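You operate a simulated robot arm through the tools that you are given. There is no shell and no other tool.

You run a simulated two-armed robot. Do the job below in one go: nothing can be reset, and whatever is moved stays where it is left.

TASK
Tape the spares carton shut and label it for the docket's bay.
Fine: stop screw tight first, so the carton stop holds; tape on the seam from tick to tick, pressed down all along; label on its mark, pressed down till it sticks.

It is judged by the outcome, as a careful person would: the job done as asked, and still so three seconds after it is handed in. It fails if anything else is knocked over, pushed out of place, dropped, spilled or broken.

THE ROBOT
Two 7-joint arms with fingered hands on one trunk that stands fixed in place. Base frame: the origin is at the foot of the trunk, x ahead of it, y to its left, z up; the work surface is at about z = 850. Units: mm, rad, N and s.
The left shoulder is at [42, 163, 1061], the right one opposite. Each reaches about 1215 mm from its shoulder. Payload 4 kg a hand.
The TCP of each hand is the grasp point between the finger pads, 36 mm short of the fingertips. In the tool frame z runs along the fingers and y along their closing line. The gripper opens to 124 mm; its body begins 42 mm behind the TCP. The gripper is a hand of 4 fingers: y runs from the thumb to the fingers, the wrist lies at [-15, -99, -189] in the tool frame.
Orientation is that of the tool frame in the base frame, as a unit quaternion [w, x, y, z]. With the fingers straight down and the wrist toward the robot, the tool's x, y and z point along [0, 1, 0], [1, 0, 0] and [0, 0, -1] of the base frame.

THE INTERFACE
- The arms move only by the tool jog_arm. It takes "left_commands", "right_commands" or both (then of equal length, played together; a hand with none holds still); each is a list of rows, each a list of 2 entries, a list of its own where there are three numbers: the shift along the tool's x, y, z in units of 250 mm (1.0 is 250 mm), then the turn, a rotation vector about the tool's x, y, z in units of 120 degrees (1.0 is 120 degrees). In form: [[[x, y, z], [ax, ay, az]], ...]. A call has 1 to 20 rows; each row is the pose to reach, as a shift and turn from the pose commanded when the call began, along the tool's axes at that moment. A call with a number of a shift or a turn outside -1 to 1 is refused whole. Each row takes 0.2 s and may step no farther than 50 mm and 0.15 rad from the row before; otherwise, the whole call is refused. Where a pose cannot be reached the arm comes as near as it can. A force on the tool above 70 N (or 10 N above the force at the start of the call, whichever is more), or a blocked arm, ends the call early, and 0.2 s more pass. In this call time passes only in rows, and 0.2 s behind the last. The reply holds the time, the measured pose of the TCP, the force on the tool along the base axes, the opening and the grip force, in the units named above and with some noise, with the torque about the TCP (base axes, N m) and any sound that the robot's microphone picked up, and new pictures: "views" is both (left out), scene, wrist or none (wrist: the cameras of the hands that moved).
- Cameras (640 x 400 px; columns grow to the right, rows downward): "scene" is now at [151.3, 19.9, 1313.8]; the picture's right is [0.20, -0.98, -0.03], its down [-0.34, -0.04, -0.94] and it looks along [0.92, 0.20, -0.34] (base axes); focal length 358 px, centre (320, 200). "left" rides on the left gripper at [-75, -86, -123] in its tool frame; the picture's right is [-0.70, -0.34, 0.63], its down [0.64, -0.68, 0.35] and it looks along [0.32, 0.65, 0.69] (tool axes); focal length 275 px, centre (320, 200). "right" rides on the right gripper at [75, -86, -123] in its tool frame; the picture's right is [-0.70, 0.34, -0.63], its down [-0.64, -0.68, 0.35] and it looks along [-0.32, 0.65, 0.69] (tool axes); focal length 275 px, centre (320, 200). There is no depth. A picture from a camera that has moved, and an enlarged one, comes with that camera's place and axes in the base frame and with its lens.
- move_column(by): moves the trunk up (or, below 0, down) by that many mm; the arms and the scene camera ride with it, the base frame stays. It gives what a move gives, with no picture.
- finger_targets(index, middle, ring, thumb_bend, thumb_turn, hand): sets how far each is bent, from 0 (flat) to 1 (curled in); at 0.3 the hand is open as for a grip, at 0.7 the pads meet at the TCP. One left out holds its place. A second passes; each finger stops where it meets its share of the squeeze, and holds until it gets a number again. It is the only way to open and close the hand. It gives what a move gives, with no picture; readings hold the bend of each and the force on the fingers (four entries, about 0 where the hand has none), thumb and palm. thumb_turn goes from beside the hand (0) to across from the fingers (1), as for a grip.
- aim_head(pan, tilt): turns the head with the scene camera to pan (to the left, within 1.501 rad either way) and tilt (down, from -0.506 to 1.204), counted from straight ahead of the robot (the tilt from the chest, where the trunk bows). It gives what a move gives, and a new picture of the scene camera.
- close_up(camera, box): a new picture of the part [left, top, right, bottom] of that camera's present view, enlarged. No time passes.
- sign_off(): hands the job in; it is judged then, once.

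Places have to be worked out from the pictures, the camera data and where the tool is seen. Open the grippers and draw the arms clear of the work before you hand the job in, unless the task says otherwise.

The tools are called after ">>>" by a JSON object that holds its "name" and its "arguments". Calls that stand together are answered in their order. jog_arm: Moves the arms, as the interface text tells. Its arguments: {"type":"object","properties":{"left_commands":{"type":"array"},"right_commands":{"type":"array"},"views":{"type":"string","enum":["both","scene","wrist","none"]}},"required":[]} The other tools are called the same way: move_column (by) moves the trunk up or down; finger_targets (index, middle, ring, thumb_bend, thumb_turn, hand) moves the fingers one by one; aim_head (pan, tilt) turns the head that bears the scene camera; close_up (camera, box) takes an enlarged picture of a part of a camera's view; sign_off () hands the job in.

At the start:

```text
time_s: 0.0
left_ee_pos: [605.0, 494.6, 1187.2]
left_tcp_rot: [-0.001, 0.707, 0.707, 0.0]
left_contact_force: [0.4, 0.1, 0.0]
left_torque: [0.01, -0.01, -0.02]
left_finger_gap: 123.7
left_finger_force: 0.1
left_shape: jaw
left_bend: [0.3, 0.3, 0.3, 0.3, 0.98]
left_finger forces: [0.1, 0.0, 0.0, 0.0, 0.1, 0.0]
right_ee_pos: [729.3, -41.6, 1198.6]
right_tcp_rot: [0.0, 0.706, 0.708, 0.0]
right_contact_force: [0.4, 0.6, 0.5]
right_torque: [-0.02, 0.0, 0.01]
right_finger_gap: 123.4
right_finger_force: 0.1
right_shape: jaw
right_bend: [0.3, 0.3, 0.3, 0.3, 0.98]
right_finger forces: [0.0, 0.0, 0.0, 0.0, 0.0, 0.0]
trunk travel left (down, up): [-225.0, 253.0]
head pan, tilt (commanded): [0.206, 0.199]
```

scene: 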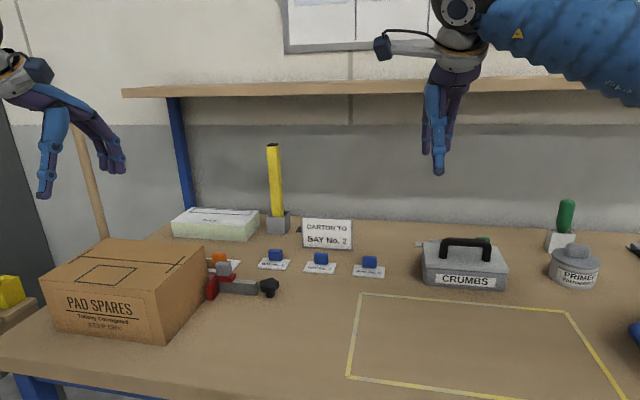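
right: 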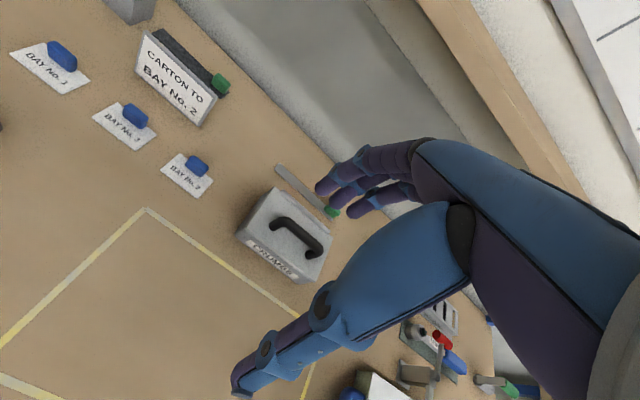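
left: 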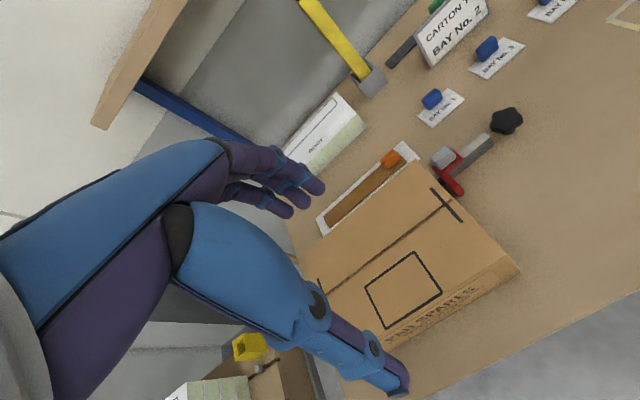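

The scene shows the carton at left, a red stop with a black knob beside it, three labels with blue tabs, a tape strip on a white backing behind the carton, and a docket saying bay No. 2. I take enlarged pictures to find details before moving.

>>> {"name": "close_up", "arguments": {"camera": "scene", "box": [30, 220, 300, 389]}}

>>> {"name": "close_up", "arguments": {"camera": "scene", "box": [160, 140, 400, 290]}}

>>> {"name": "close_up", "arguments": {"camera": "left", "box": [270, 80, 560, 261]}}

>>> {"name": "close_up", "arguments": {"camera": "right", "box": [0, 0, 260, 200]}}

```text
2.37 times, centred on (165, 304) of scene
camera zoom: at [151.3, 19.9, 1313.8], right [0.2, -0.98, -0.03], down [-0.34, -0.04, -0.94], along [0.92, 0.2, -0.34], focal length 848 px, centre (687, -47)
```

zoom: 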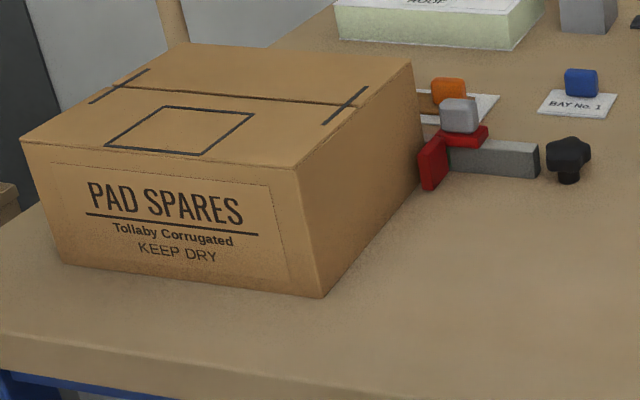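

```text
2.67 times, centred on (280, 215) of scene
camera zoom: at [151.3, 19.9, 1313.8], right [0.2, -0.98, -0.03], down [-0.34, -0.04, -0.94], along [0.92, 0.2, -0.34], focal length 956 px, centre (427, 160)
```

zoom: 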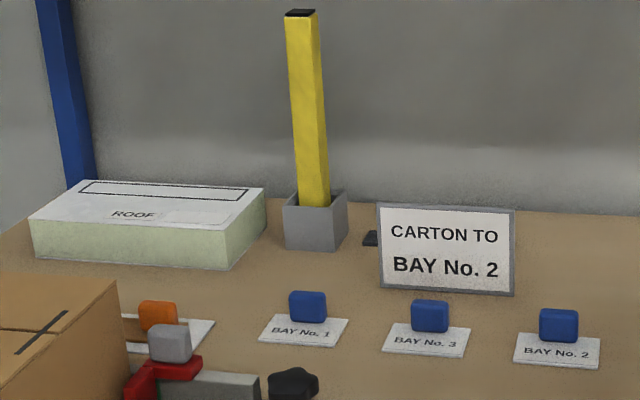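

```text
2.21 times, centred on (415, 170) of left
camera zoom: at [518.0, 419.7, 1308.3], right [-0.34, -0.7, -0.63], down [-0.68, 0.64, -0.35], along [0.65, 0.32, -0.69], focal length 608 px, centre (110, 265)
```

zoom: 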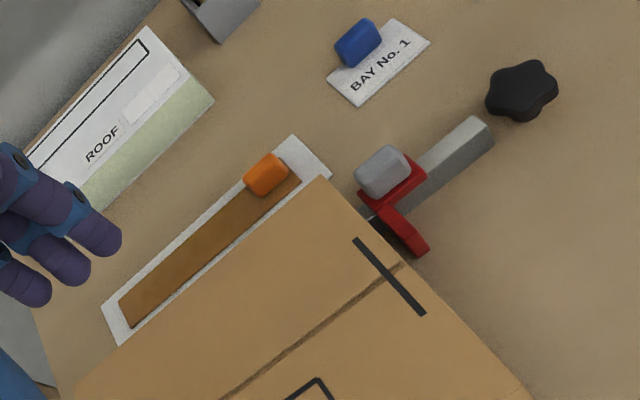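

```text
2.00 times, centred on (130, 100) of right
camera zoom: at [644.3, 34.9, 1323.5], right [0.34, -0.7, 0.63], down [-0.68, -0.64, -0.35], along [0.65, -0.32, -0.69], focal length 551 px, centre (700, 400)
```

zoom: 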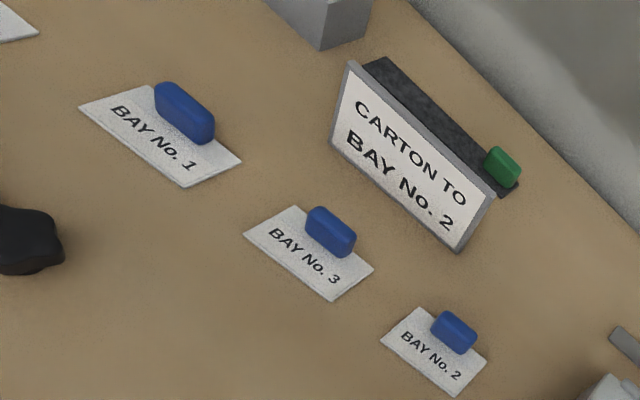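

The carton sits around x 604–771, y 412–655, top near z 970; the tape strip lies behind it around x 880. I turn the head towards the carton for a better look at the stop, screw and seam.

>>> {"name": "aim_head", "arguments": {"pan": 0.5, "tilt": 0.4}}

```text
time_s: 0.8
left_ee_pos: [604.4, 494.3, 1187.0]
left_tcp_rot: [0.0, 0.707, 0.708, 0.0]
left_contact_force: [0.2, -0.7, 0.2]
left_torque: [0.01, 0.0, 0.01]
left_finger_gap: 123.9
left_finger_force: 0.1
left_shape: jaw
left_bend: [0.3, 0.3, 0.3, 0.3, 0.98]
left_finger forces: [0.0, 0.1, 0.1, 0.0, 0.0, 0.0]
right_ee_pos: [728.9, -40.5, 1200.7]
right_tcp_rot: [0.0, 0.707, 0.708, 0.0]
right_contact_force: [0.2, 0.6, -1.1]
right_torque: [0.01, 0.0, 0.0]
right_finger_gap: 123.4
right_finger_force: 0.0
right_shape: jaw
right_bend: [0.3, 0.3, 0.3, 0.3, 0.98]
right_finger forces: [0.1, 0.0, 0.0, 0.0, 0.0, 0.0]
trunk travel left (down, up): [-225.0, 253.0]
head pan, tilt (commanded): [0.499, 0.4]
camera scene: at [138.7, 45.1, 1296.9], right [0.47, -0.88, -0.07], down [-0.48, -0.19, -0.86], along [0.74, 0.44, -0.51], focal length 358 px, centre (320, 200)
```

scene: 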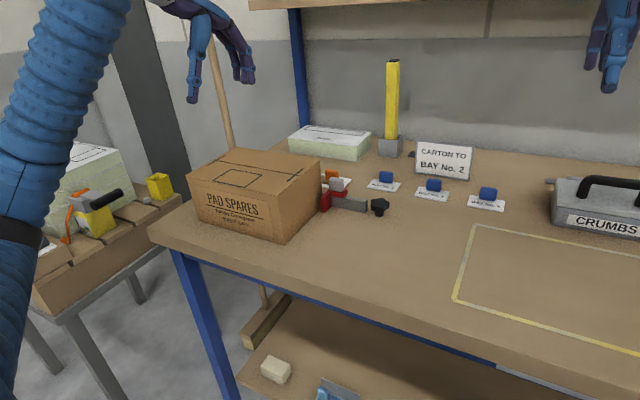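

>>> {"name": "close_up", "arguments": {"camera": "scene", "box": [300, 150, 410, 220]}}

>>> {"name": "close_up", "arguments": {"camera": "scene", "box": [180, 130, 350, 236]}}

>>> {"name": "close_up", "arguments": {"camera": "left", "box": [400, 80, 540, 220]}}

```text
5.71 times, centred on (355, 185) of scene
camera zoom: at [138.7, 45.1, 1296.9], right [0.47, -0.88, -0.07], down [-0.48, -0.19, -0.86], along [0.74, 0.44, -0.51], focal length 2048 px, centre (120, 286)
```

zoom: 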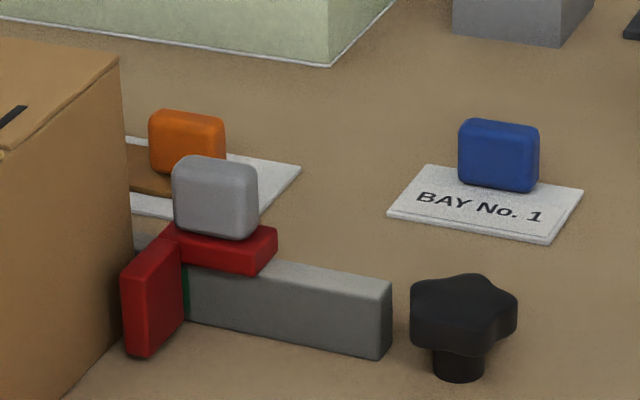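

```text
3.76 times, centred on (265, 183) of scene
camera zoom: at [138.7, 45.1, 1296.9], right [0.47, -0.88, -0.07], down [-0.48, -0.19, -0.86], along [0.74, 0.44, -0.51], focal length 1349 px, centre (527, 264)
```

zoom: 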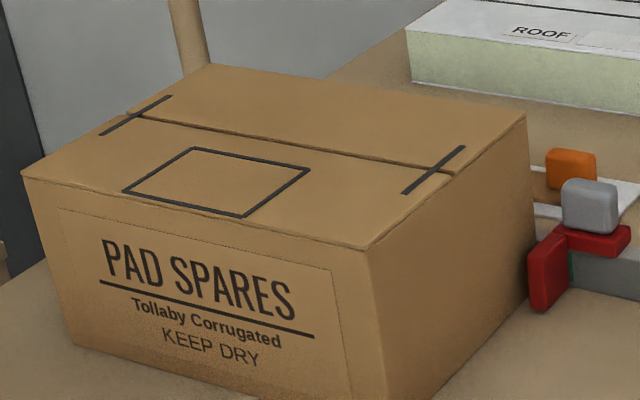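

```text
2.86 times, centred on (470, 150) of left
camera zoom: at [517.9, 419.7, 1308.3], right [-0.34, -0.7, -0.63], down [-0.68, 0.64, -0.35], along [0.65, 0.32, -0.69], focal length 786 px, centre (-109, 343)
```

zoom: 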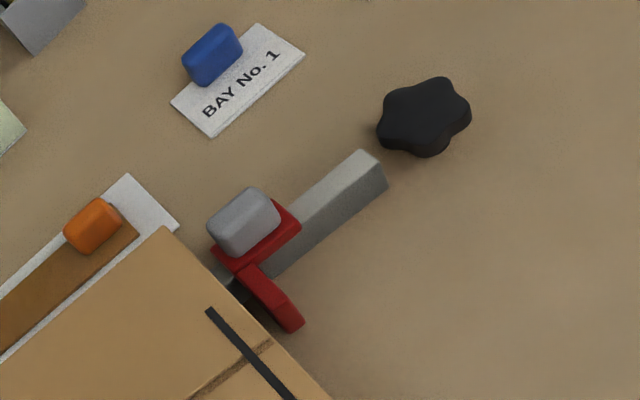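

The black star knob stands with its shaft upright next to the rail, around (765, 275, 890). I move the left hand lower to bring its camera close to the stop and screw, staying above the carton top.

>>> {"name": "jog_arm", "arguments": {"left_commands": [[[-0.055, 0.043, 0.104], [0, 0, 0]], [[-0.11, 0.086, 0.208], [0, 0, 0]], [[-0.166, 0.13, 0.312], [0, 0, 0]], [[-0.22, 0.173, 0.416], [0, 0, 0]], [[-0.276, 0.216, 0.52], [0, 0, 0]]], "views": "wrist"}}

```text
time_s: 2.0
left_ee_pos: [657.2, 426.5, 1056.9]
left_tcp_rot: [0.0, 0.707, 0.708, 0.0]
left_contact_force: [0.0, 0.2, -1.2]
left_torque: [-0.02, 0.06, 0.03]
left_finger_gap: 123.6
left_finger_force: 0.0
left_shape: jaw
left_bend: [0.3, 0.3, 0.3, 0.3, 0.98]
left_finger forces: [0.1, 0.0, 0.1, 0.0, 0.0, 0.0]
right_ee_pos: [728.6, -40.2, 1200.3]
right_tcp_rot: [0.0, 0.708, 0.707, 0.0]
right_contact_force: [-0.1, 1.1, -0.7]
right_torque: [0.01, 0.01, 0.03]
right_finger_gap: 123.7
right_finger_force: 0.2
right_shape: jaw
right_bend: [0.3, 0.3, 0.3, 0.3, 0.98]
right_finger forces: [0.0, 0.0, 0.0, 0.0, 0.1, 0.1]
trunk travel left (down, up): [-225.0, 253.0]
head pan, tilt (commanded): [0.499, 0.4]
camera left: at [572.1, 352.2, 1178.0], right [-0.34, -0.7, -0.63], down [-0.68, 0.64, -0.35], along [0.65, 0.32, -0.69], focal length 275 px, centre (320, 200)
```

left: 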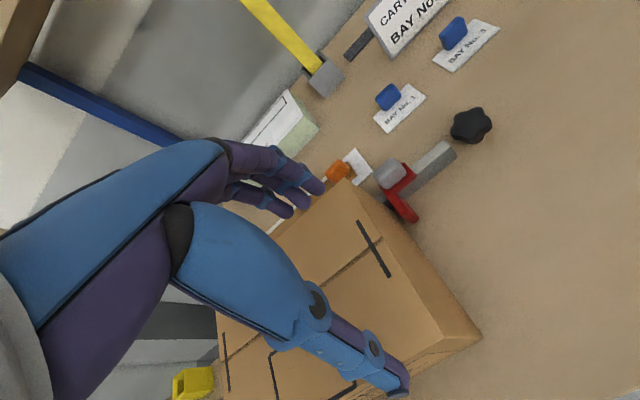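

>>> {"name": "close_up", "arguments": {"camera": "left", "box": [320, 80, 510, 240]}}

>>> {"name": "close_up", "arguments": {"camera": "left", "box": [360, 90, 500, 230]}}

```text
2.50 times, centred on (415, 160) of left
camera zoom: at [572.1, 352.2, 1178.0], right [-0.34, -0.7, -0.63], down [-0.68, 0.64, -0.35], along [0.65, 0.32, -0.69], focal length 688 px, centre (82, 300)
```

zoom: 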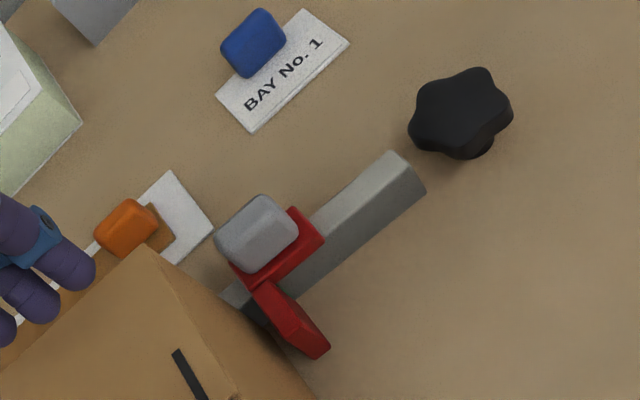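

```text
2.86 times, centred on (430, 160) of left
camera zoom: at [572.1, 352.2, 1178.0], right [-0.34, -0.7, -0.63], down [-0.68, 0.64, -0.35], along [0.65, 0.32, -0.69], focal length 786 px, centre (6, 314)
```

zoom: 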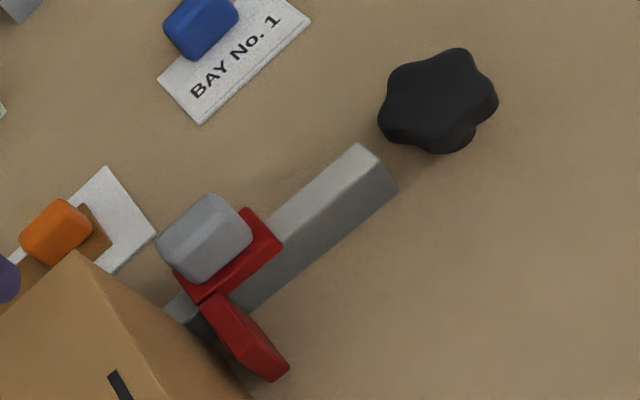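

The red plate seems to stand a little short of the carton face, and there is a green detail on the rail. I enlarge further to read the stop's state.

>>> {"name": "close_up", "arguments": {"camera": "scene", "box": [315, 165, 375, 215]}}

>>> {"name": "close_up", "arguments": {"camera": "left", "box": [360, 140, 440, 230]}}

>>> {"name": "close_up", "arguments": {"camera": "scene", "box": [360, 185, 400, 220]}}

```text
8.00 times, centred on (345, 190) of scene
camera zoom: at [139.3, 45.2, 1296.7], right [0.47, -0.88, -0.07], down [-0.48, -0.19, -0.86], along [0.74, 0.44, -0.51], focal length 2867 px, centre (120, 280)
```

zoom: 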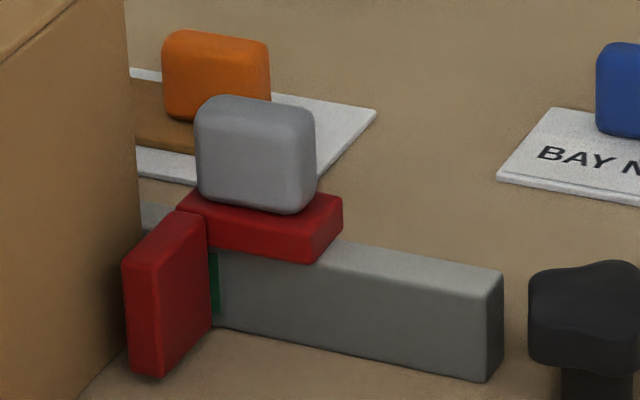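

```text
4.44 times, centred on (400, 185) of left
camera zoom: at [572.1, 352.2, 1178.0], right [-0.34, -0.7, -0.63], down [-0.68, 0.64, -0.35], along [0.65, 0.32, -0.69], focal length 1224 px, centre (-36, 267)
```

zoom: 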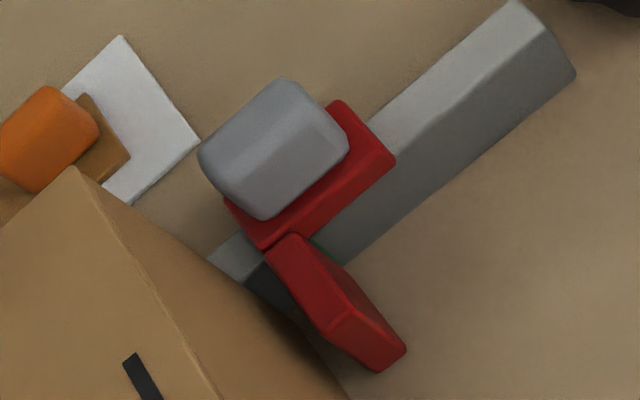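

```text
11.43 times, centred on (380, 202) of scene
camera zoom: at [139.3, 45.2, 1296.7], right [0.47, -0.88, -0.07], down [-0.48, -0.19, -0.86], along [0.74, 0.44, -0.51], focal length 4095 px, centre (-366, 171)
```

zoom: 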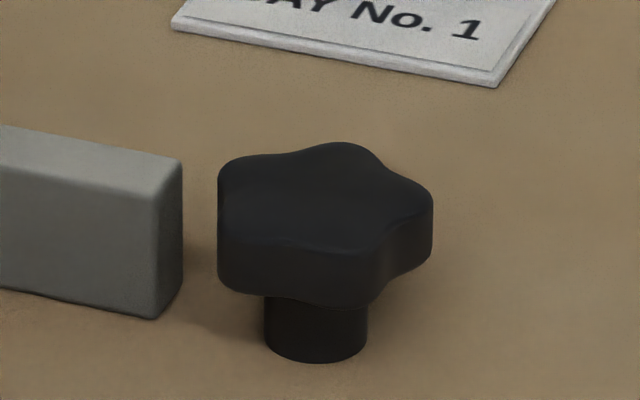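

The green mark on the rail sits at the red plate, so the stop is already at its place and only needs its screw tightened. I place the knob's axis at about (776, 275) with its top near z 883, and bring the left hand above it.

>>> {"name": "jog_arm", "arguments": {"left_commands": [[[-0.12, 0.094, 0], [0, 0, 0]], [[-0.24, 0.188, 0], [0, 0, 0]], [[-0.36, 0.282, 0], [0, 0, 0]], [[-0.48, 0.376, 0], [0, 0, 0]], [[-0.602, 0.47, 0], [0, 0, 0]], [[-0.602, 0.47, 0.15], [0, 0, 0]], [[-0.602, 0.47, 0.3], [0, 0, 0]], [[-0.602, 0.47, 0.4], [0, 0, 0]]], "views": "both"}}

```text
time_s: 3.8
left_ee_pos: [775.2, 278.1, 958.1]
left_tcp_rot: [0.001, 0.707, 0.707, 0.0]
left_contact_force: [0.4, 0.2, -0.2]
left_torque: [0.01, 0.01, 0.03]
left_finger_gap: 123.8
left_finger_force: 0.1
left_shape: jaw
left_bend: [0.3, 0.3, 0.3, 0.3, 0.98]
left_finger forces: [0.0, 0.0, 0.0, 0.0, 0.0, 0.0]
right_ee_pos: [728.8, -41.0, 1200.7]
right_tcp_rot: [0.0, 0.707, 0.707, 0.0]
right_contact_force: [0.2, 0.3, -0.2]
right_torque: [0.01, 0.0, -0.01]
right_finger_gap: 123.5
right_finger_force: 0.0
right_shape: jaw
right_bend: [0.3, 0.3, 0.3, 0.3, 0.98]
right_finger forces: [0.0, 0.0, 0.1, 0.0, 0.0, 0.0]
trunk travel left (down, up): [-225.0, 253.0]
head pan, tilt (commanded): [0.499, 0.4]
camera scene: at [138.8, 45.4, 1296.8], right [0.47, -0.88, -0.07], down [-0.48, -0.19, -0.86], along [0.74, 0.44, -0.51], focal length 358 px, centre (320, 200)
camera left: at [689.2, 203.6, 1079.0], right [-0.34, -0.7, -0.63], down [-0.68, 0.64, -0.35], along [0.65, 0.32, -0.69], focal length 275 px, centre (320, 200)
```

scene: 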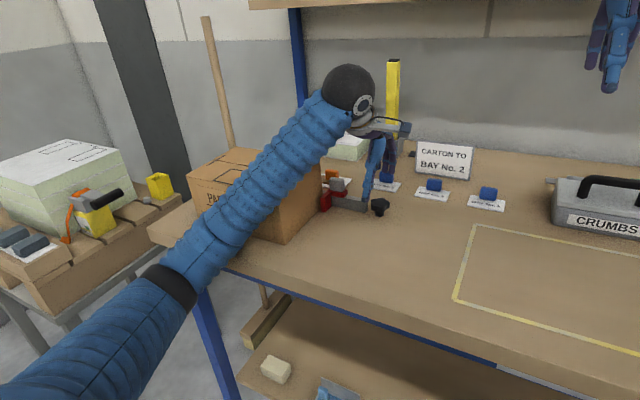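
left: 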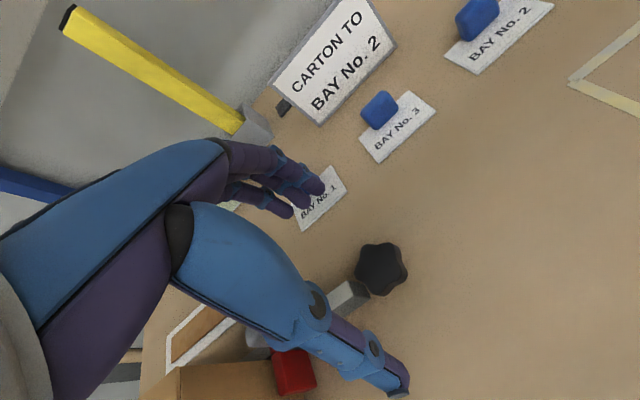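

The knob reads (776, 273) again from this view, so I shift about 4 mm right and lower the open hand around it, to TCP z ≈ 900.

>>> {"name": "jog_arm", "arguments": {"left_commands": [[[-0.016, 0.002, 0.0], [0, 0, 0]], [[-0.016, 0.002, 0.1], [0, 0, 0]], [[-0.016, 0.002, 0.18], [0, 0, 0]], [[-0.016, 0.002, 0.232], [0, 0, 0]]], "views": "both"}}

>>> {"name": "close_up", "arguments": {"camera": "scene", "box": [320, 110, 430, 230]}}

```text
time_s: 4.8
left_ee_pos: [769.2, 266.8, 908.0]
left_tcp_rot: [0.002, 0.708, 0.706, 0.005]
left_contact_force: [-0.1, -0.1, -0.1]
left_torque: [-0.02, 0.04, -0.02]
left_finger_gap: 123.9
left_finger_force: 0.1
left_shape: jaw
left_bend: [0.3, 0.3, 0.3, 0.3, 0.98]
left_finger forces: [0.1, 0.0, 0.0, 0.1, 0.0, 0.1]
right_ee_pos: [720.8, -45.8, 1205.7]
right_tcp_rot: [0.0, 0.707, 0.707, 0.003]
right_contact_force: [0.1, -0.5, -0.2]
right_torque: [-0.02, -0.01, -0.02]
right_finger_gap: 123.7
right_finger_force: 0.1
right_shape: jaw
right_bend: [0.3, 0.3, 0.3, 0.3, 0.98]
right_finger forces: [0.0, 0.0, 0.0, 0.0, 0.0, 0.0]
trunk travel left (down, up): [-225.0, 253.0]
head pan, tilt (commanded): [0.499, 0.4]
camera scene: at [130.1, 39.9, 1298.2], right [0.47, -0.88, -0.07], down [-0.47, -0.18, -0.86], along [0.74, 0.44, -0.5], focal length 358 px, centre (320, 200)
camera left: at [682.9, 191.6, 1028.5], right [-0.33, -0.69, -0.64], down [-0.68, 0.65, -0.35], along [0.66, 0.32, -0.68], focal length 275 px, centre (320, 200)
```

scene: 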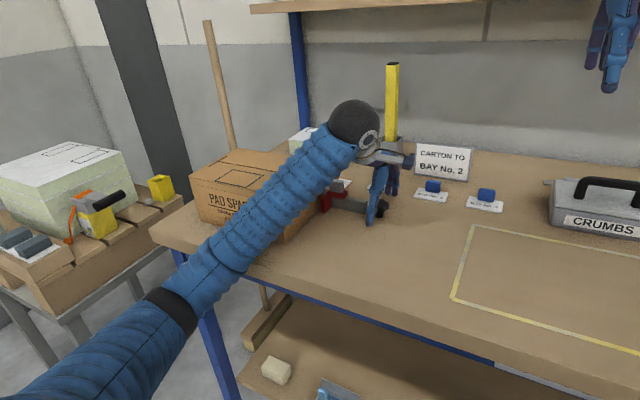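
left: 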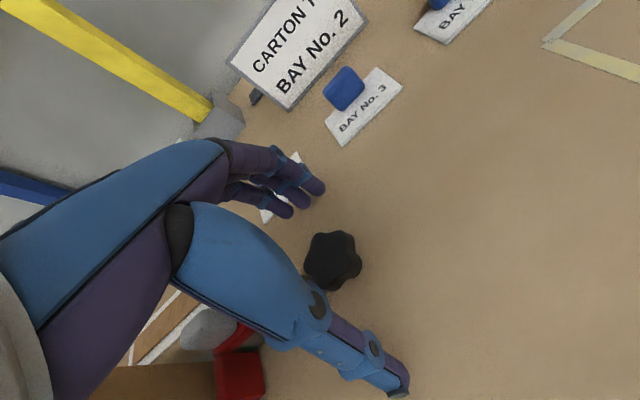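

```text
3.33 times, centred on (375, 170) of scene
camera zoom: at [130.1, 39.9, 1298.2], right [0.47, -0.88, -0.07], down [-0.47, -0.18, -0.86], along [0.74, 0.44, -0.5], focal length 1194 px, centre (137, 300)
```

zoom: 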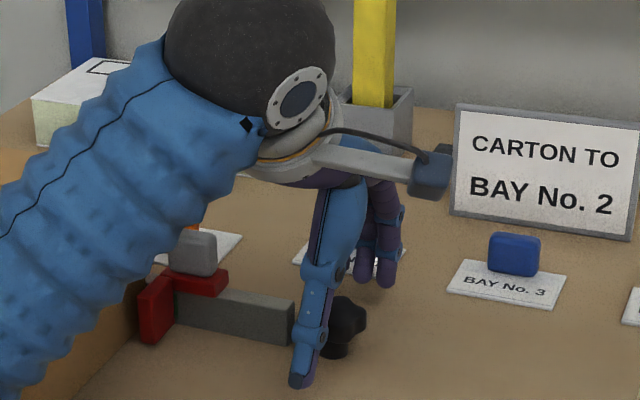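

The whole trunk seems to have swayed a few mm (the right hand and head camera moved too) though the tool reads no force. I read again without moving to see whether it persists.

>>> {"name": "aim_head", "arguments": {"pan": 0.5, "tilt": 0.4}}

```text
time_s: 5.4
left_ee_pos: [769.3, 267.2, 906.9]
left_tcp_rot: [0.001, 0.708, 0.707, 0.003]
left_contact_force: [-0.3, 0.3, -0.4]
left_torque: [-0.01, -0.02, 0.01]
left_finger_gap: 123.5
left_finger_force: 0.0
left_shape: jaw
left_bend: [0.3, 0.3, 0.3, 0.3, 0.98]
left_finger forces: [0.1, 0.1, 0.0, 0.0, 0.0, 0.0]
right_ee_pos: [721.5, -45.7, 1205.2]
right_tcp_rot: [0.0, 0.707, 0.707, 0.003]
right_contact_force: [0.5, 0.1, 0.9]
right_torque: [0.0, -0.03, -0.03]
right_finger_gap: 123.6
right_finger_force: 0.1
right_shape: jaw
right_bend: [0.3, 0.3, 0.3, 0.3, 0.98]
right_finger forces: [0.0, 0.1, 0.0, 0.0, 0.1, 0.0]
trunk travel left (down, up): [-225.0, 253.0]
head pan, tilt (commanded): [0.499, 0.4]
camera scene: at [130.9, 39.7, 1297.9], right [0.47, -0.88, -0.07], down [-0.47, -0.18, -0.86], along [0.74, 0.44, -0.5], focal length 358 px, centre (320, 200)
```

scene: 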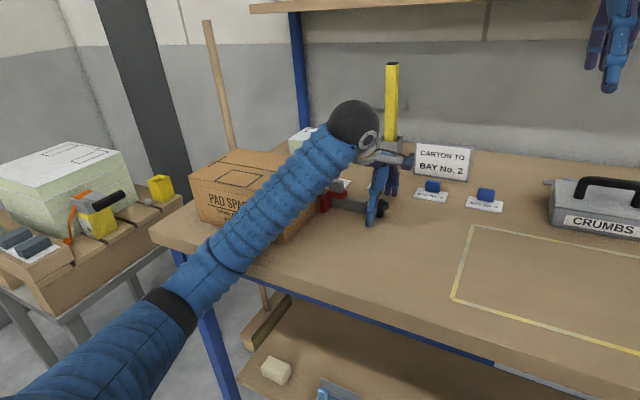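

The lean stays, so the left forearm or elbow is probably leaning on the bench edge. I lift the hand 50 mm and see whether the trunk springs back.

>>> {"name": "jog_arm", "arguments": {"left_commands": [[[0, 0, -0.1], [0, 0, 0]], [[0, 0, -0.2], [0, 0, 0]]], "views": "scene"}}

```text
time_s: 6.0
left_ee_pos: [777.3, 270.3, 949.2]
left_tcp_rot: [-0.002, 0.706, 0.708, -0.001]
left_contact_force: [-0.3, -0.7, -1.1]
left_torque: [0.03, -0.01, -0.03]
left_finger_gap: 123.6
left_finger_force: 0.1
left_shape: jaw
left_bend: [0.3, 0.3, 0.3, 0.3, 0.98]
left_finger forces: [0.0, 0.0, 0.0, 0.1, 0.0, 0.0]
right_ee_pos: [728.5, -41.9, 1198.9]
right_tcp_rot: [-0.001, 0.707, 0.707, -0.001]
right_contact_force: [-0.1, 0.4, 0.0]
right_torque: [0.03, -0.02, 0.0]
right_finger_gap: 123.5
right_finger_force: 0.0
right_shape: jaw
right_bend: [0.3, 0.3, 0.3, 0.3, 0.98]
right_finger forces: [0.0, 0.1, 0.0, 0.1, 0.0, 0.1]
trunk travel left (down, up): [-225.0, 253.0]
head pan, tilt (commanded): [0.499, 0.4]
camera scene: at [140.6, 45.9, 1296.0], right [0.47, -0.88, -0.07], down [-0.48, -0.19, -0.86], along [0.74, 0.44, -0.51], focal length 358 px, centre (320, 200)
```

scene: 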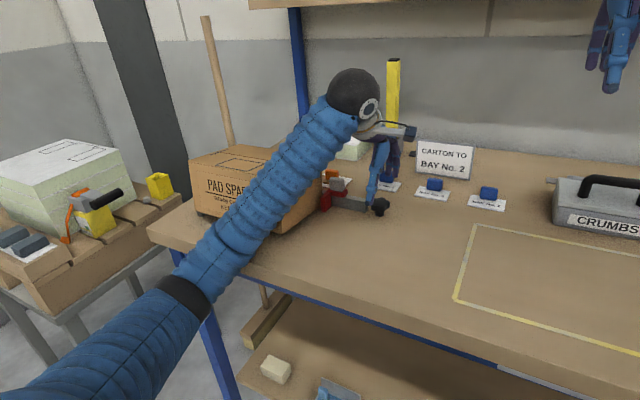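

Lifting released the lean, so the forearm was resting on the bench edge; I'll raise the trunk. First I check that the carton has not shifted.

>>> {"name": "close_up", "arguments": {"camera": "scene", "box": [180, 130, 350, 236]}}

>>> {"name": "move_column", "arguments": {"by": 150}}

```text
3.76 times, centred on (265, 183) of scene
camera zoom: at [140.6, 45.9, 1296.0], right [0.47, -0.88, -0.07], down [-0.48, -0.19, -0.86], along [0.74, 0.44, -0.51], focal length 1349 px, centre (527, 264)
```

zoom: 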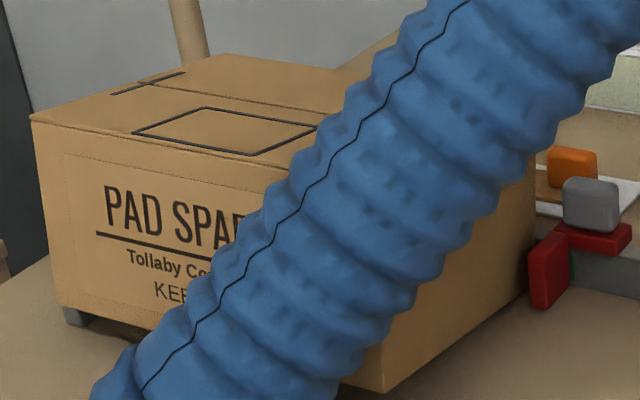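

```text
time_s: 7.8
left_ee_pos: [775.5, 271.2, 1099.6]
left_tcp_rot: [-0.001, 0.707, 0.708, 0.0]
left_contact_force: [-0.2, -0.3, -0.6]
left_torque: [-0.03, 0.01, -0.01]
left_finger_gap: 124.0
left_finger_force: 0.0
left_shape: jaw
left_bend: [0.3, 0.3, 0.3, 0.3, 0.98]
left_finger forces: [0.1, 0.0, 0.0, 0.0, 0.0, 0.1]
right_ee_pos: [728.9, -40.3, 1350.0]
right_tcp_rot: [-0.001, 0.707, 0.707, 0.0]
right_contact_force: [-0.2, 0.3, -0.7]
right_torque: [0.0, 0.0, 0.01]
right_finger_gap: 123.6
right_finger_force: 0.1
right_shape: jaw
right_bend: [0.3, 0.3, 0.3, 0.3, 0.98]
right_finger forces: [0.1, 0.0, 0.0, 0.0, 0.0, 0.1]
trunk travel left (down, up): [-375.0, 103.0]
head pan, tilt (commanded): [0.499, 0.4]
```

The carton looked tilted in that picture, which worries me. I look at it now with the arm raised.

>>> {"name": "aim_head", "arguments": {"pan": 0.5, "tilt": 0.5}}

>>> {"name": "close_up", "arguments": {"camera": "scene", "box": [170, 130, 370, 255]}}

```text
time_s: 8.4
left_ee_pos: [775.5, 271.9, 1099.4]
left_tcp_rot: [-0.001, 0.707, 0.707, 0.0]
left_contact_force: [0.5, 0.1, -0.4]
left_torque: [0.0, -0.01, -0.01]
left_finger_gap: 123.7
left_finger_force: 0.1
left_shape: jaw
left_bend: [0.3, 0.3, 0.3, 0.3, 0.98]
left_finger forces: [0.1, 0.0, 0.1, 0.1, 0.0, 0.1]
right_ee_pos: [728.4, -40.2, 1350.0]
right_tcp_rot: [0.0, 0.707, 0.707, 0.0]
right_contact_force: [-0.3, -0.4, -0.5]
right_torque: [0.01, -0.01, 0.03]
right_finger_gap: 123.9
right_finger_force: 0.1
right_shape: jaw
right_bend: [0.3, 0.3, 0.3, 0.3, 0.98]
right_finger forces: [0.0, 0.1, 0.0, 0.0, 0.1, 0.1]
trunk travel left (down, up): [-375.0, 103.0]
head pan, tilt (commanded): [0.499, 0.499]
camera scene: at [80.7, 44.3, 1455.0], right [0.48, -0.88, -0.01], down [-0.44, -0.23, -0.87], along [0.76, 0.42, -0.5], focal length 358 px, centre (320, 200)
```

scene: 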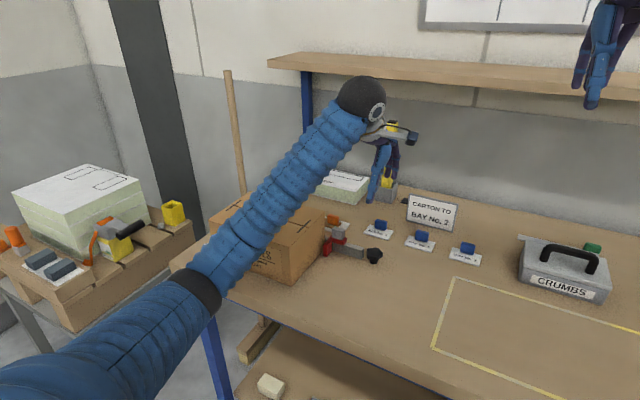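

```text
3.20 times, centred on (270, 192) of scene
camera zoom: at [80.7, 44.3, 1455.0], right [0.48, -0.88, -0.01], down [-0.44, -0.23, -0.87], along [0.76, 0.42, -0.5], focal length 1147 px, centre (480, 224)
```

zoom: 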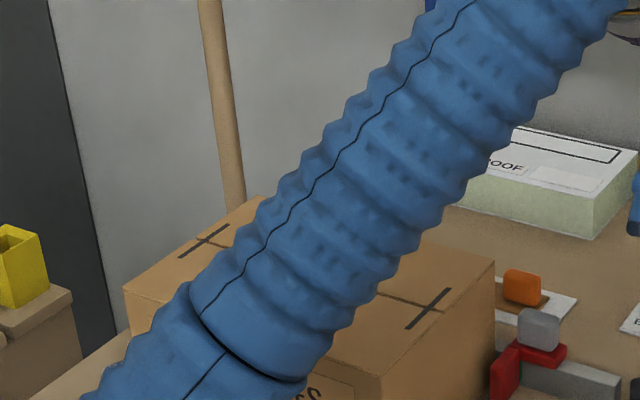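

The arm hides the carton. I lift the left hand and carry it back over to its starting side, so both cameras can see the carton and any shift.

>>> {"name": "jog_arm", "arguments": {"left_commands": [[[0, 0, -0.18], [0, 0, 0]], [[0, 0, -0.36], [0, 0, 0]], [[0.128, -0.097, -0.423], [0, 0, 0]], [[0.256, -0.194, -0.486], [0, 0, 0]], [[0.384, -0.291, -0.549], [0, 0, 0]], [[0.512, -0.388, -0.612], [0, 0, 0]], [[0.64, -0.485, -0.675], [0, 0, 0]], [[0.768, -0.582, -0.738], [0, 0, 0]], [[0.896, -0.68, -0.8], [0, 0, 0]]], "views": "both"}}

>>> {"name": "close_up", "arguments": {"camera": "scene", "box": [170, 170, 370, 295]}}

>>> {"name": "close_up", "arguments": {"camera": "left", "box": [280, 100, 540, 300]}}

```text
time_s: 10.4
left_ee_pos: [605.0, 497.1, 1297.7]
left_tcp_rot: [0.001, 0.707, 0.707, 0.0]
left_contact_force: [-0.6, 0.5, 0.2]
left_torque: [0.02, -0.04, 0.01]
left_finger_gap: 123.9
left_finger_force: 0.0
left_shape: jaw
left_bend: [0.3, 0.3, 0.3, 0.3, 0.98]
left_finger forces: [0.1, 0.1, 0.1, 0.0, 0.1, 0.1]
right_ee_pos: [726.3, -40.6, 1351.6]
right_tcp_rot: [0.0, 0.707, 0.707, 0.0]
right_contact_force: [0.5, 0.7, -0.7]
right_torque: [-0.02, -0.03, -0.04]
right_finger_gap: 123.6
right_finger_force: 0.0
right_shape: jaw
right_bend: [0.3, 0.3, 0.3, 0.3, 0.98]
right_finger forces: [0.1, 0.0, 0.0, 0.0, 0.0, 0.0]
trunk travel left (down, up): [-375.0, 103.0]
head pan, tilt (commanded): [0.499, 0.499]
camera scene: at [79.1, 45.3, 1455.1], right [0.48, -0.88, -0.01], down [-0.44, -0.23, -0.87], along [0.76, 0.42, -0.5], focal length 358 px, centre (320, 200)
camera left: at [519.7, 422.7, 1420.2], right [-0.34, -0.7, -0.63], down [-0.68, 0.64, -0.35], along [0.65, 0.31, -0.69], focal length 275 px, centre (320, 200)
```

scene: 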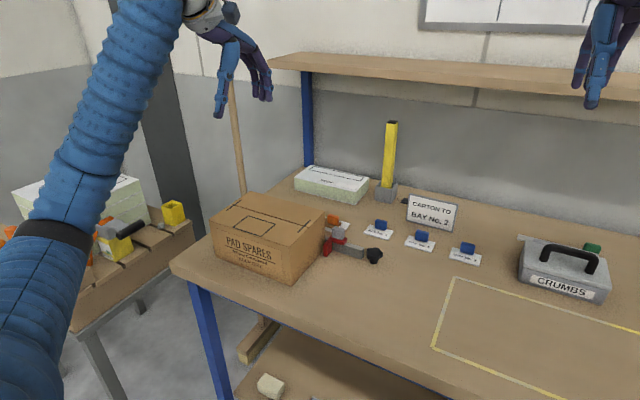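
left: 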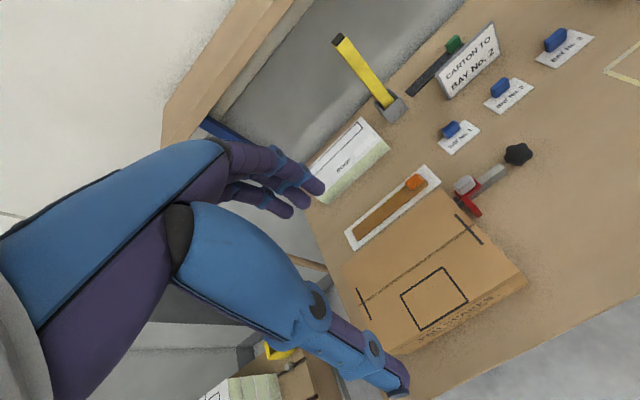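

```text
3.20 times, centred on (270, 232) of scene
camera zoom: at [79.1, 45.3, 1455.1], right [0.48, -0.88, -0.01], down [-0.44, -0.23, -0.87], along [0.76, 0.42, -0.5], focal length 1147 px, centre (480, 96)
```

zoom: 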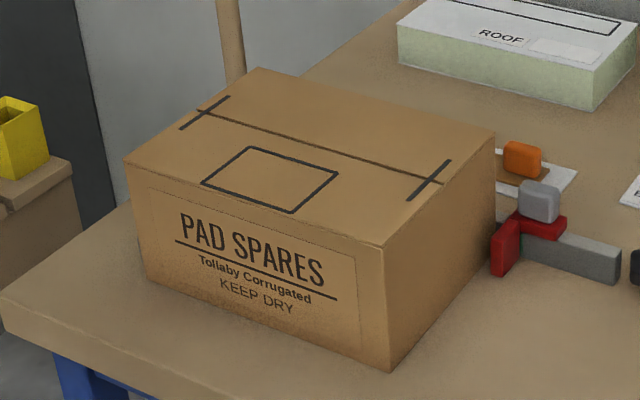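

```text
2.00 times, centred on (410, 200) of left
camera zoom: at [519.7, 422.7, 1420.2], right [-0.34, -0.7, -0.63], down [-0.68, 0.64, -0.35], along [0.65, 0.31, -0.69], focal length 551 px, centre (140, 200)
```

zoom: 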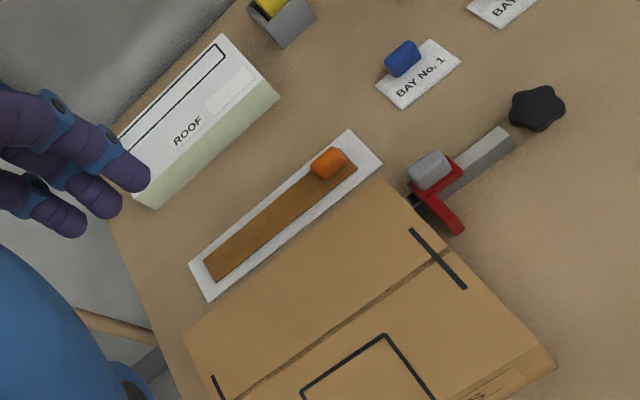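

The carton settled flat again at its old place (corner still about (605, 415)); the left forearm had rubbed its front face, so I'll work the knob with the right arm, which comes in clear of the carton. I bring the right hand over toward the knob in two stages.

>>> {"name": "jog_arm", "arguments": {"right_commands": [[[0.114, 0.02, 0.13], [0, 0, 0]], [[0.228, 0.04, 0.26], [0, 0, 0]], [[0.342, 0.06, 0.39], [0, 0, 0]], [[0.456, 0.08, 0.52], [0, 0, 0]], [[0.57, 0.1, 0.65], [0, 0, 0]], [[0.684, 0.12, 0.78], [0, 0, 0]], [[0.8, 0.14, 0.92], [0, 0, 0]]], "views": "scene"}}

```text
time_s: 12.0
left_ee_pos: [608.0, 498.3, 1297.3]
left_tcp_rot: [0.0, 0.707, 0.707, -0.001]
left_contact_force: [0.5, 0.7, 0.5]
left_torque: [-0.02, 0.02, -0.01]
left_finger_gap: 123.7
left_finger_force: 0.2
left_shape: jaw
left_bend: [0.3, 0.3, 0.3, 0.3, 0.98]
left_finger forces: [0.1, 0.0, 0.1, 0.1, 0.1, 0.0]
right_ee_pos: [764.7, 159.4, 1123.8]
right_tcp_rot: [0.001, 0.707, 0.707, 0.0]
right_contact_force: [0.1, -0.6, -0.7]
right_torque: [-0.01, 0.05, -0.01]
right_finger_gap: 123.7
right_finger_force: 0.1
right_shape: jaw
right_bend: [0.3, 0.3, 0.3, 0.3, 0.98]
right_finger forces: [0.0, 0.0, 0.1, 0.1, 0.0, 0.0]
trunk travel left (down, up): [-375.0, 103.0]
head pan, tilt (commanded): [0.499, 0.499]
camera scene: at [81.2, 45.8, 1454.8], right [0.48, -0.88, -0.01], down [-0.44, -0.23, -0.87], along [0.76, 0.42, -0.5], focal length 358 px, centre (320, 200)
```

scene: 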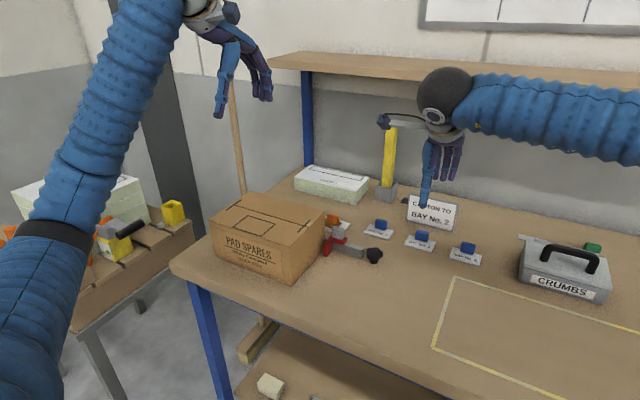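

The right arm comes in high and clear. I bring it over the knob at about z 960 and look with its camera.

>>> {"name": "jog_arm", "arguments": {"right_commands": [[[0.092, 0.009, 0.13], [0, 0, 0]], [[0.184, 0.018, 0.26], [0, 0, 0]], [[0.276, 0.027, 0.39], [0, 0, 0]], [[0.368, 0.036, 0.52], [0, 0, 0]], [[0.458, 0.045, 0.655], [0, 0, 0]]], "views": "both"}}

>>> {"name": "close_up", "arguments": {"camera": "left", "box": [400, 90, 600, 240]}}

```text
time_s: 13.2
left_ee_pos: [607.0, 497.4, 1298.4]
left_tcp_rot: [-0.001, 0.707, 0.707, -0.001]
left_contact_force: [-0.1, 0.4, 0.0]
left_torque: [-0.04, 0.01, 0.01]
left_finger_gap: 123.9
left_finger_force: 0.1
left_shape: jaw
left_bend: [0.3, 0.3, 0.3, 0.3, 0.98]
left_finger forces: [0.0, 0.0, 0.1, 0.0, 0.0, 0.1]
right_ee_pos: [774.0, 273.8, 955.9]
right_tcp_rot: [0.0, 0.707, 0.707, 0.001]
right_contact_force: [0.2, 0.7, 0.4]
right_torque: [0.01, 0.04, 0.0]
right_finger_gap: 123.7
right_finger_force: 0.0
right_shape: jaw
right_bend: [0.3, 0.3, 0.3, 0.3, 0.98]
right_finger forces: [0.0, 0.1, 0.0, 0.0, 0.0, 0.1]
trunk travel left (down, up): [-375.0, 103.0]
head pan, tilt (commanded): [0.499, 0.499]
camera scene: at [80.9, 45.3, 1454.9], right [0.48, -0.88, -0.01], down [-0.44, -0.23, -0.87], along [0.76, 0.42, -0.5], focal length 358 px, centre (320, 200)
camera right: at [690.6, 349.9, 1079.2], right [0.34, -0.7, 0.63], down [-0.68, -0.64, -0.35], along [0.65, -0.32, -0.69], focal length 275 px, centre (320, 200)
```

scene: 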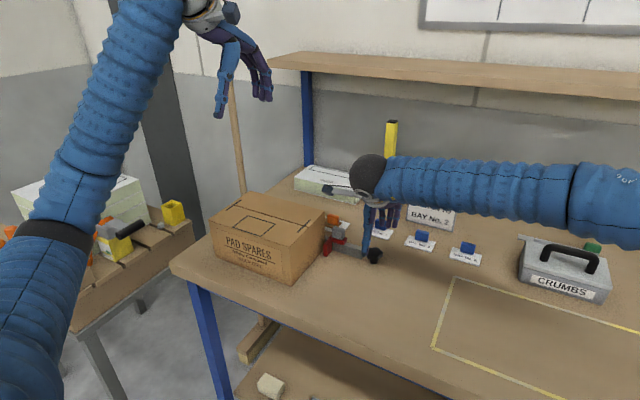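
right: 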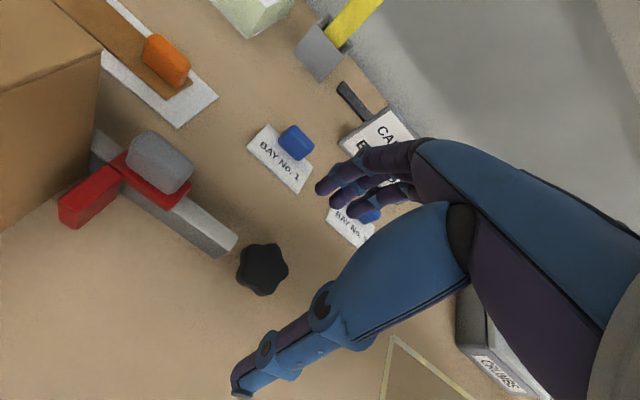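

```text
2.67 times, centred on (500, 165) of left
camera zoom: at [521.6, 422.7, 1419.1], right [-0.34, -0.7, -0.63], down [-0.68, 0.64, -0.35], along [0.65, 0.32, -0.69], focal length 734 px, centre (-160, 293)
```

zoom: 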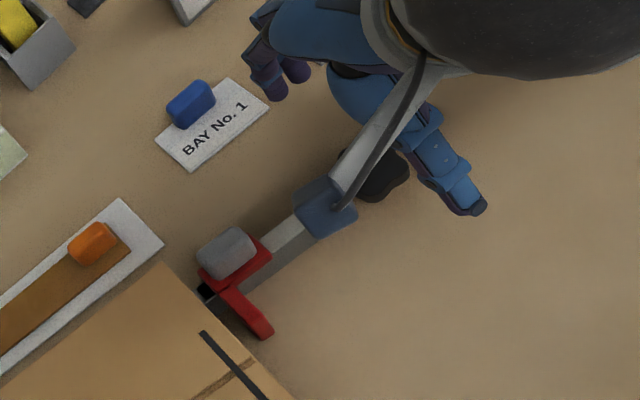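

Both wrist cameras bracket the knob axis at about (777, 275). I shift 3 mm forward, 1.5 mm left and lower to TCP z ≈ 900.

>>> {"name": "jog_arm", "arguments": {"right_commands": [[[0.006, 0.012, 0.0], [0, 0, 0]], [[0.006, 0.012, 0.1], [0, 0, 0]], [[0.006, 0.012, 0.17], [0, 0, 0]], [[0.006, 0.012, 0.224], [0, 0, 0]]], "views": "both"}}

>>> {"name": "close_up", "arguments": {"camera": "scene", "box": [320, 180, 440, 280]}}

>>> {"name": "close_up", "arguments": {"camera": "right", "box": [150, 170, 390, 400]}}

```text
time_s: 14.2
left_ee_pos: [606.7, 496.2, 1297.6]
left_tcp_rot: [0.0, 0.707, 0.707, -0.001]
left_contact_force: [0.6, 0.3, -1.2]
left_torque: [-0.01, -0.01, -0.02]
left_finger_gap: 123.6
left_finger_force: 0.0
left_shape: jaw
left_bend: [0.3, 0.3, 0.3, 0.3, 0.98]
left_finger forces: [0.1, 0.0, 0.0, 0.0, 0.0, 0.0]
right_ee_pos: [778.8, 273.3, 899.7]
right_tcp_rot: [-0.001, 0.707, 0.707, 0.0]
right_contact_force: [0.3, -0.2, 0.5]
right_torque: [0.05, 0.04, 0.02]
right_finger_gap: 123.9
right_finger_force: 0.1
right_shape: jaw
right_bend: [0.3, 0.3, 0.3, 0.3, 0.98]
right_finger forces: [0.0, 0.0, 0.0, 0.0, 0.1, 0.0]
trunk travel left (down, up): [-375.0, 103.0]
head pan, tilt (commanded): [0.499, 0.499]
camera scene: at [80.9, 44.8, 1454.9], right [0.48, -0.88, -0.01], down [-0.44, -0.23, -0.87], along [0.76, 0.42, -0.5], focal length 358 px, centre (320, 200)
camera right: at [693.6, 349.6, 1022.8], right [0.34, -0.7, 0.63], down [-0.68, -0.64, -0.35], along [0.65, -0.32, -0.69], focal length 275 px, centre (320, 200)
```

scene: 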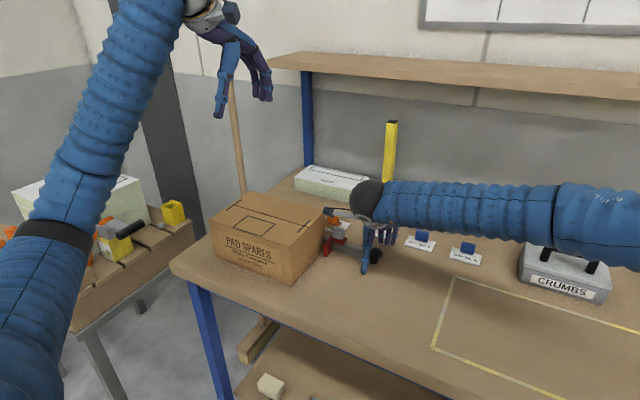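
right: 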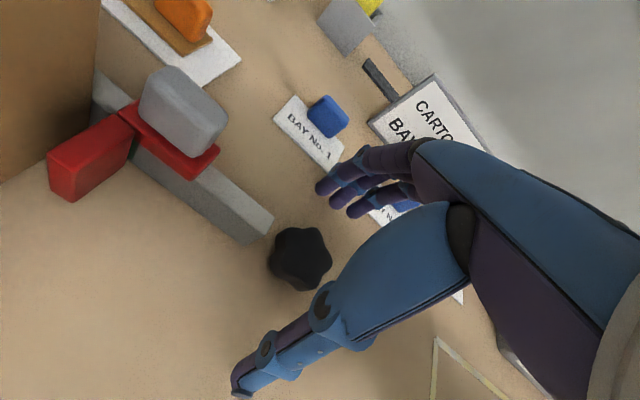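

```text
4.00 times, centred on (380, 230) of scene
camera zoom: at [80.9, 44.8, 1454.9], right [0.48, -0.88, -0.01], down [-0.44, -0.23, -0.87], along [0.76, 0.42, -0.5], focal length 1433 px, centre (80, 80)
```

zoom: 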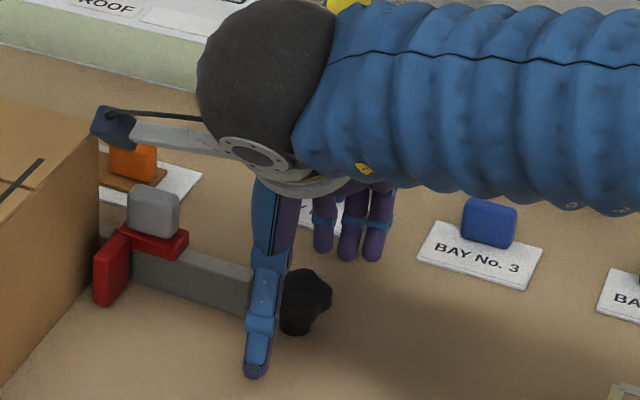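

```text
1.74 times, centred on (270, 285) of right
camera zoom: at [693.6, 349.6, 1022.8], right [0.34, -0.7, 0.63], down [-0.68, -0.64, -0.35], along [0.65, -0.32, -0.69], focal length 479 px, centre (407, 52)
```

zoom: 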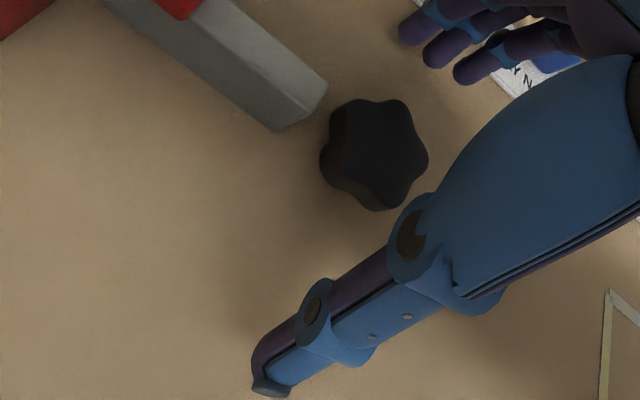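

Thumb and fingers straddle the knob with tips near z 866 and clear of the rail. I lower 7 mm more and close the hand on the knob.

>>> {"name": "jog_arm", "arguments": {"right_commands": [[[0.006, -0.006, 0.028], [0, 0, 0]]], "views": "none"}}

>>> {"name": "finger_targets", "arguments": {"hand": "right", "index": 0.65, "middle": 0.65, "ring": 0.65, "thumb_bend": 0.65}}

>>> {"name": "close_up", "arguments": {"camera": "right", "box": [150, 170, 390, 400]}}

>>> {"name": "close_up", "arguments": {"camera": "scene", "box": [320, 180, 440, 280]}}

```text
time_s: 14.6
left_ee_pos: [607.6, 497.5, 1298.6]
left_tcp_rot: [0.0, 0.707, 0.707, -0.001]
left_contact_force: [-0.7, 0.0, 0.0]
left_torque: [-0.01, 0.01, 0.03]
left_finger_gap: 123.7
left_finger_force: 0.0
left_shape: jaw
left_bend: [0.3, 0.3, 0.3, 0.3, 0.98]
left_finger forces: [0.0, 0.0, 0.0, 0.0, 0.1, 0.0]
right_ee_pos: [776.2, 275.5, 894.1]
right_tcp_rot: [-0.001, 0.707, 0.707, -0.001]
right_contact_force: [1.2, 0.2, 0.4]
right_torque: [0.01, -0.04, -0.03]
right_finger_gap: 123.9
right_finger_force: 0.0
right_shape: jaw
right_bend: [0.3, 0.3, 0.3, 0.3, 0.98]
right_finger forces: [0.0, 0.0, 0.0, 0.0, 0.0, 0.1]
trunk travel left (down, up): [-375.0, 103.0]
head pan, tilt (commanded): [0.499, 0.499]
```

```text
time_s: 15.6
left_ee_pos: [605.4, 497.5, 1298.7]
left_tcp_rot: [0.0, 0.706, 0.708, 0.0]
left_contact_force: [-0.2, -0.7, -0.2]
left_torque: [0.03, 0.01, 0.02]
left_finger_gap: 123.8
left_finger_force: 0.0
left_shape: jaw
left_bend: [0.3, 0.3, 0.3, 0.3, 0.98]
left_finger forces: [0.1, 0.0, 0.0, 0.0, 0.1, 0.0]
right_ee_pos: [775.5, 275.6, 893.4]
right_tcp_rot: [-0.001, 0.707, 0.707, -0.002]
right_contact_force: [-9.7, -0.5, -3.3]
right_torque: [-0.07, 0.12, 0.01]
right_finger_gap: 39.8
right_finger_force: 14.5
right_shape: fingers
right_bend: [0.6, 0.61, 0.65, 0.59, 0.96]
right_finger forces: [5.1, 5.1, 0.0, 0.0, 18.8, 0.0]
trunk travel left (down, up): [-375.0, 103.0]
head pan, tilt (commanded): [0.499, 0.499]
```

```text
1.74 times, centred on (270, 285) of right
camera zoom: at [690.9, 351.5, 1016.4], right [0.34, -0.7, 0.63], down [-0.68, -0.65, -0.35], along [0.65, -0.32, -0.69], focal length 479 px, centre (407, 52)
```

zoom: 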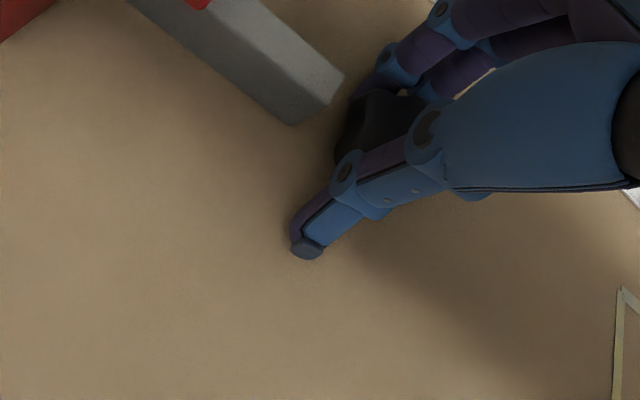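

```text
4.00 times, centred on (380, 230) of scene
camera zoom: at [80.1, 44.6, 1455.0], right [0.48, -0.88, -0.01], down [-0.44, -0.23, -0.87], along [0.76, 0.42, -0.5], focal length 1433 px, centre (80, 80)
```

zoom: 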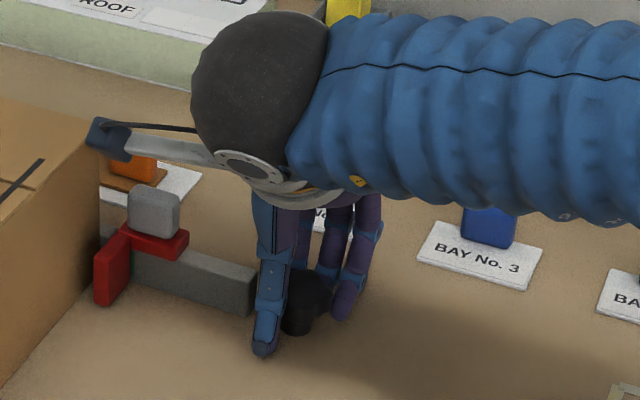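

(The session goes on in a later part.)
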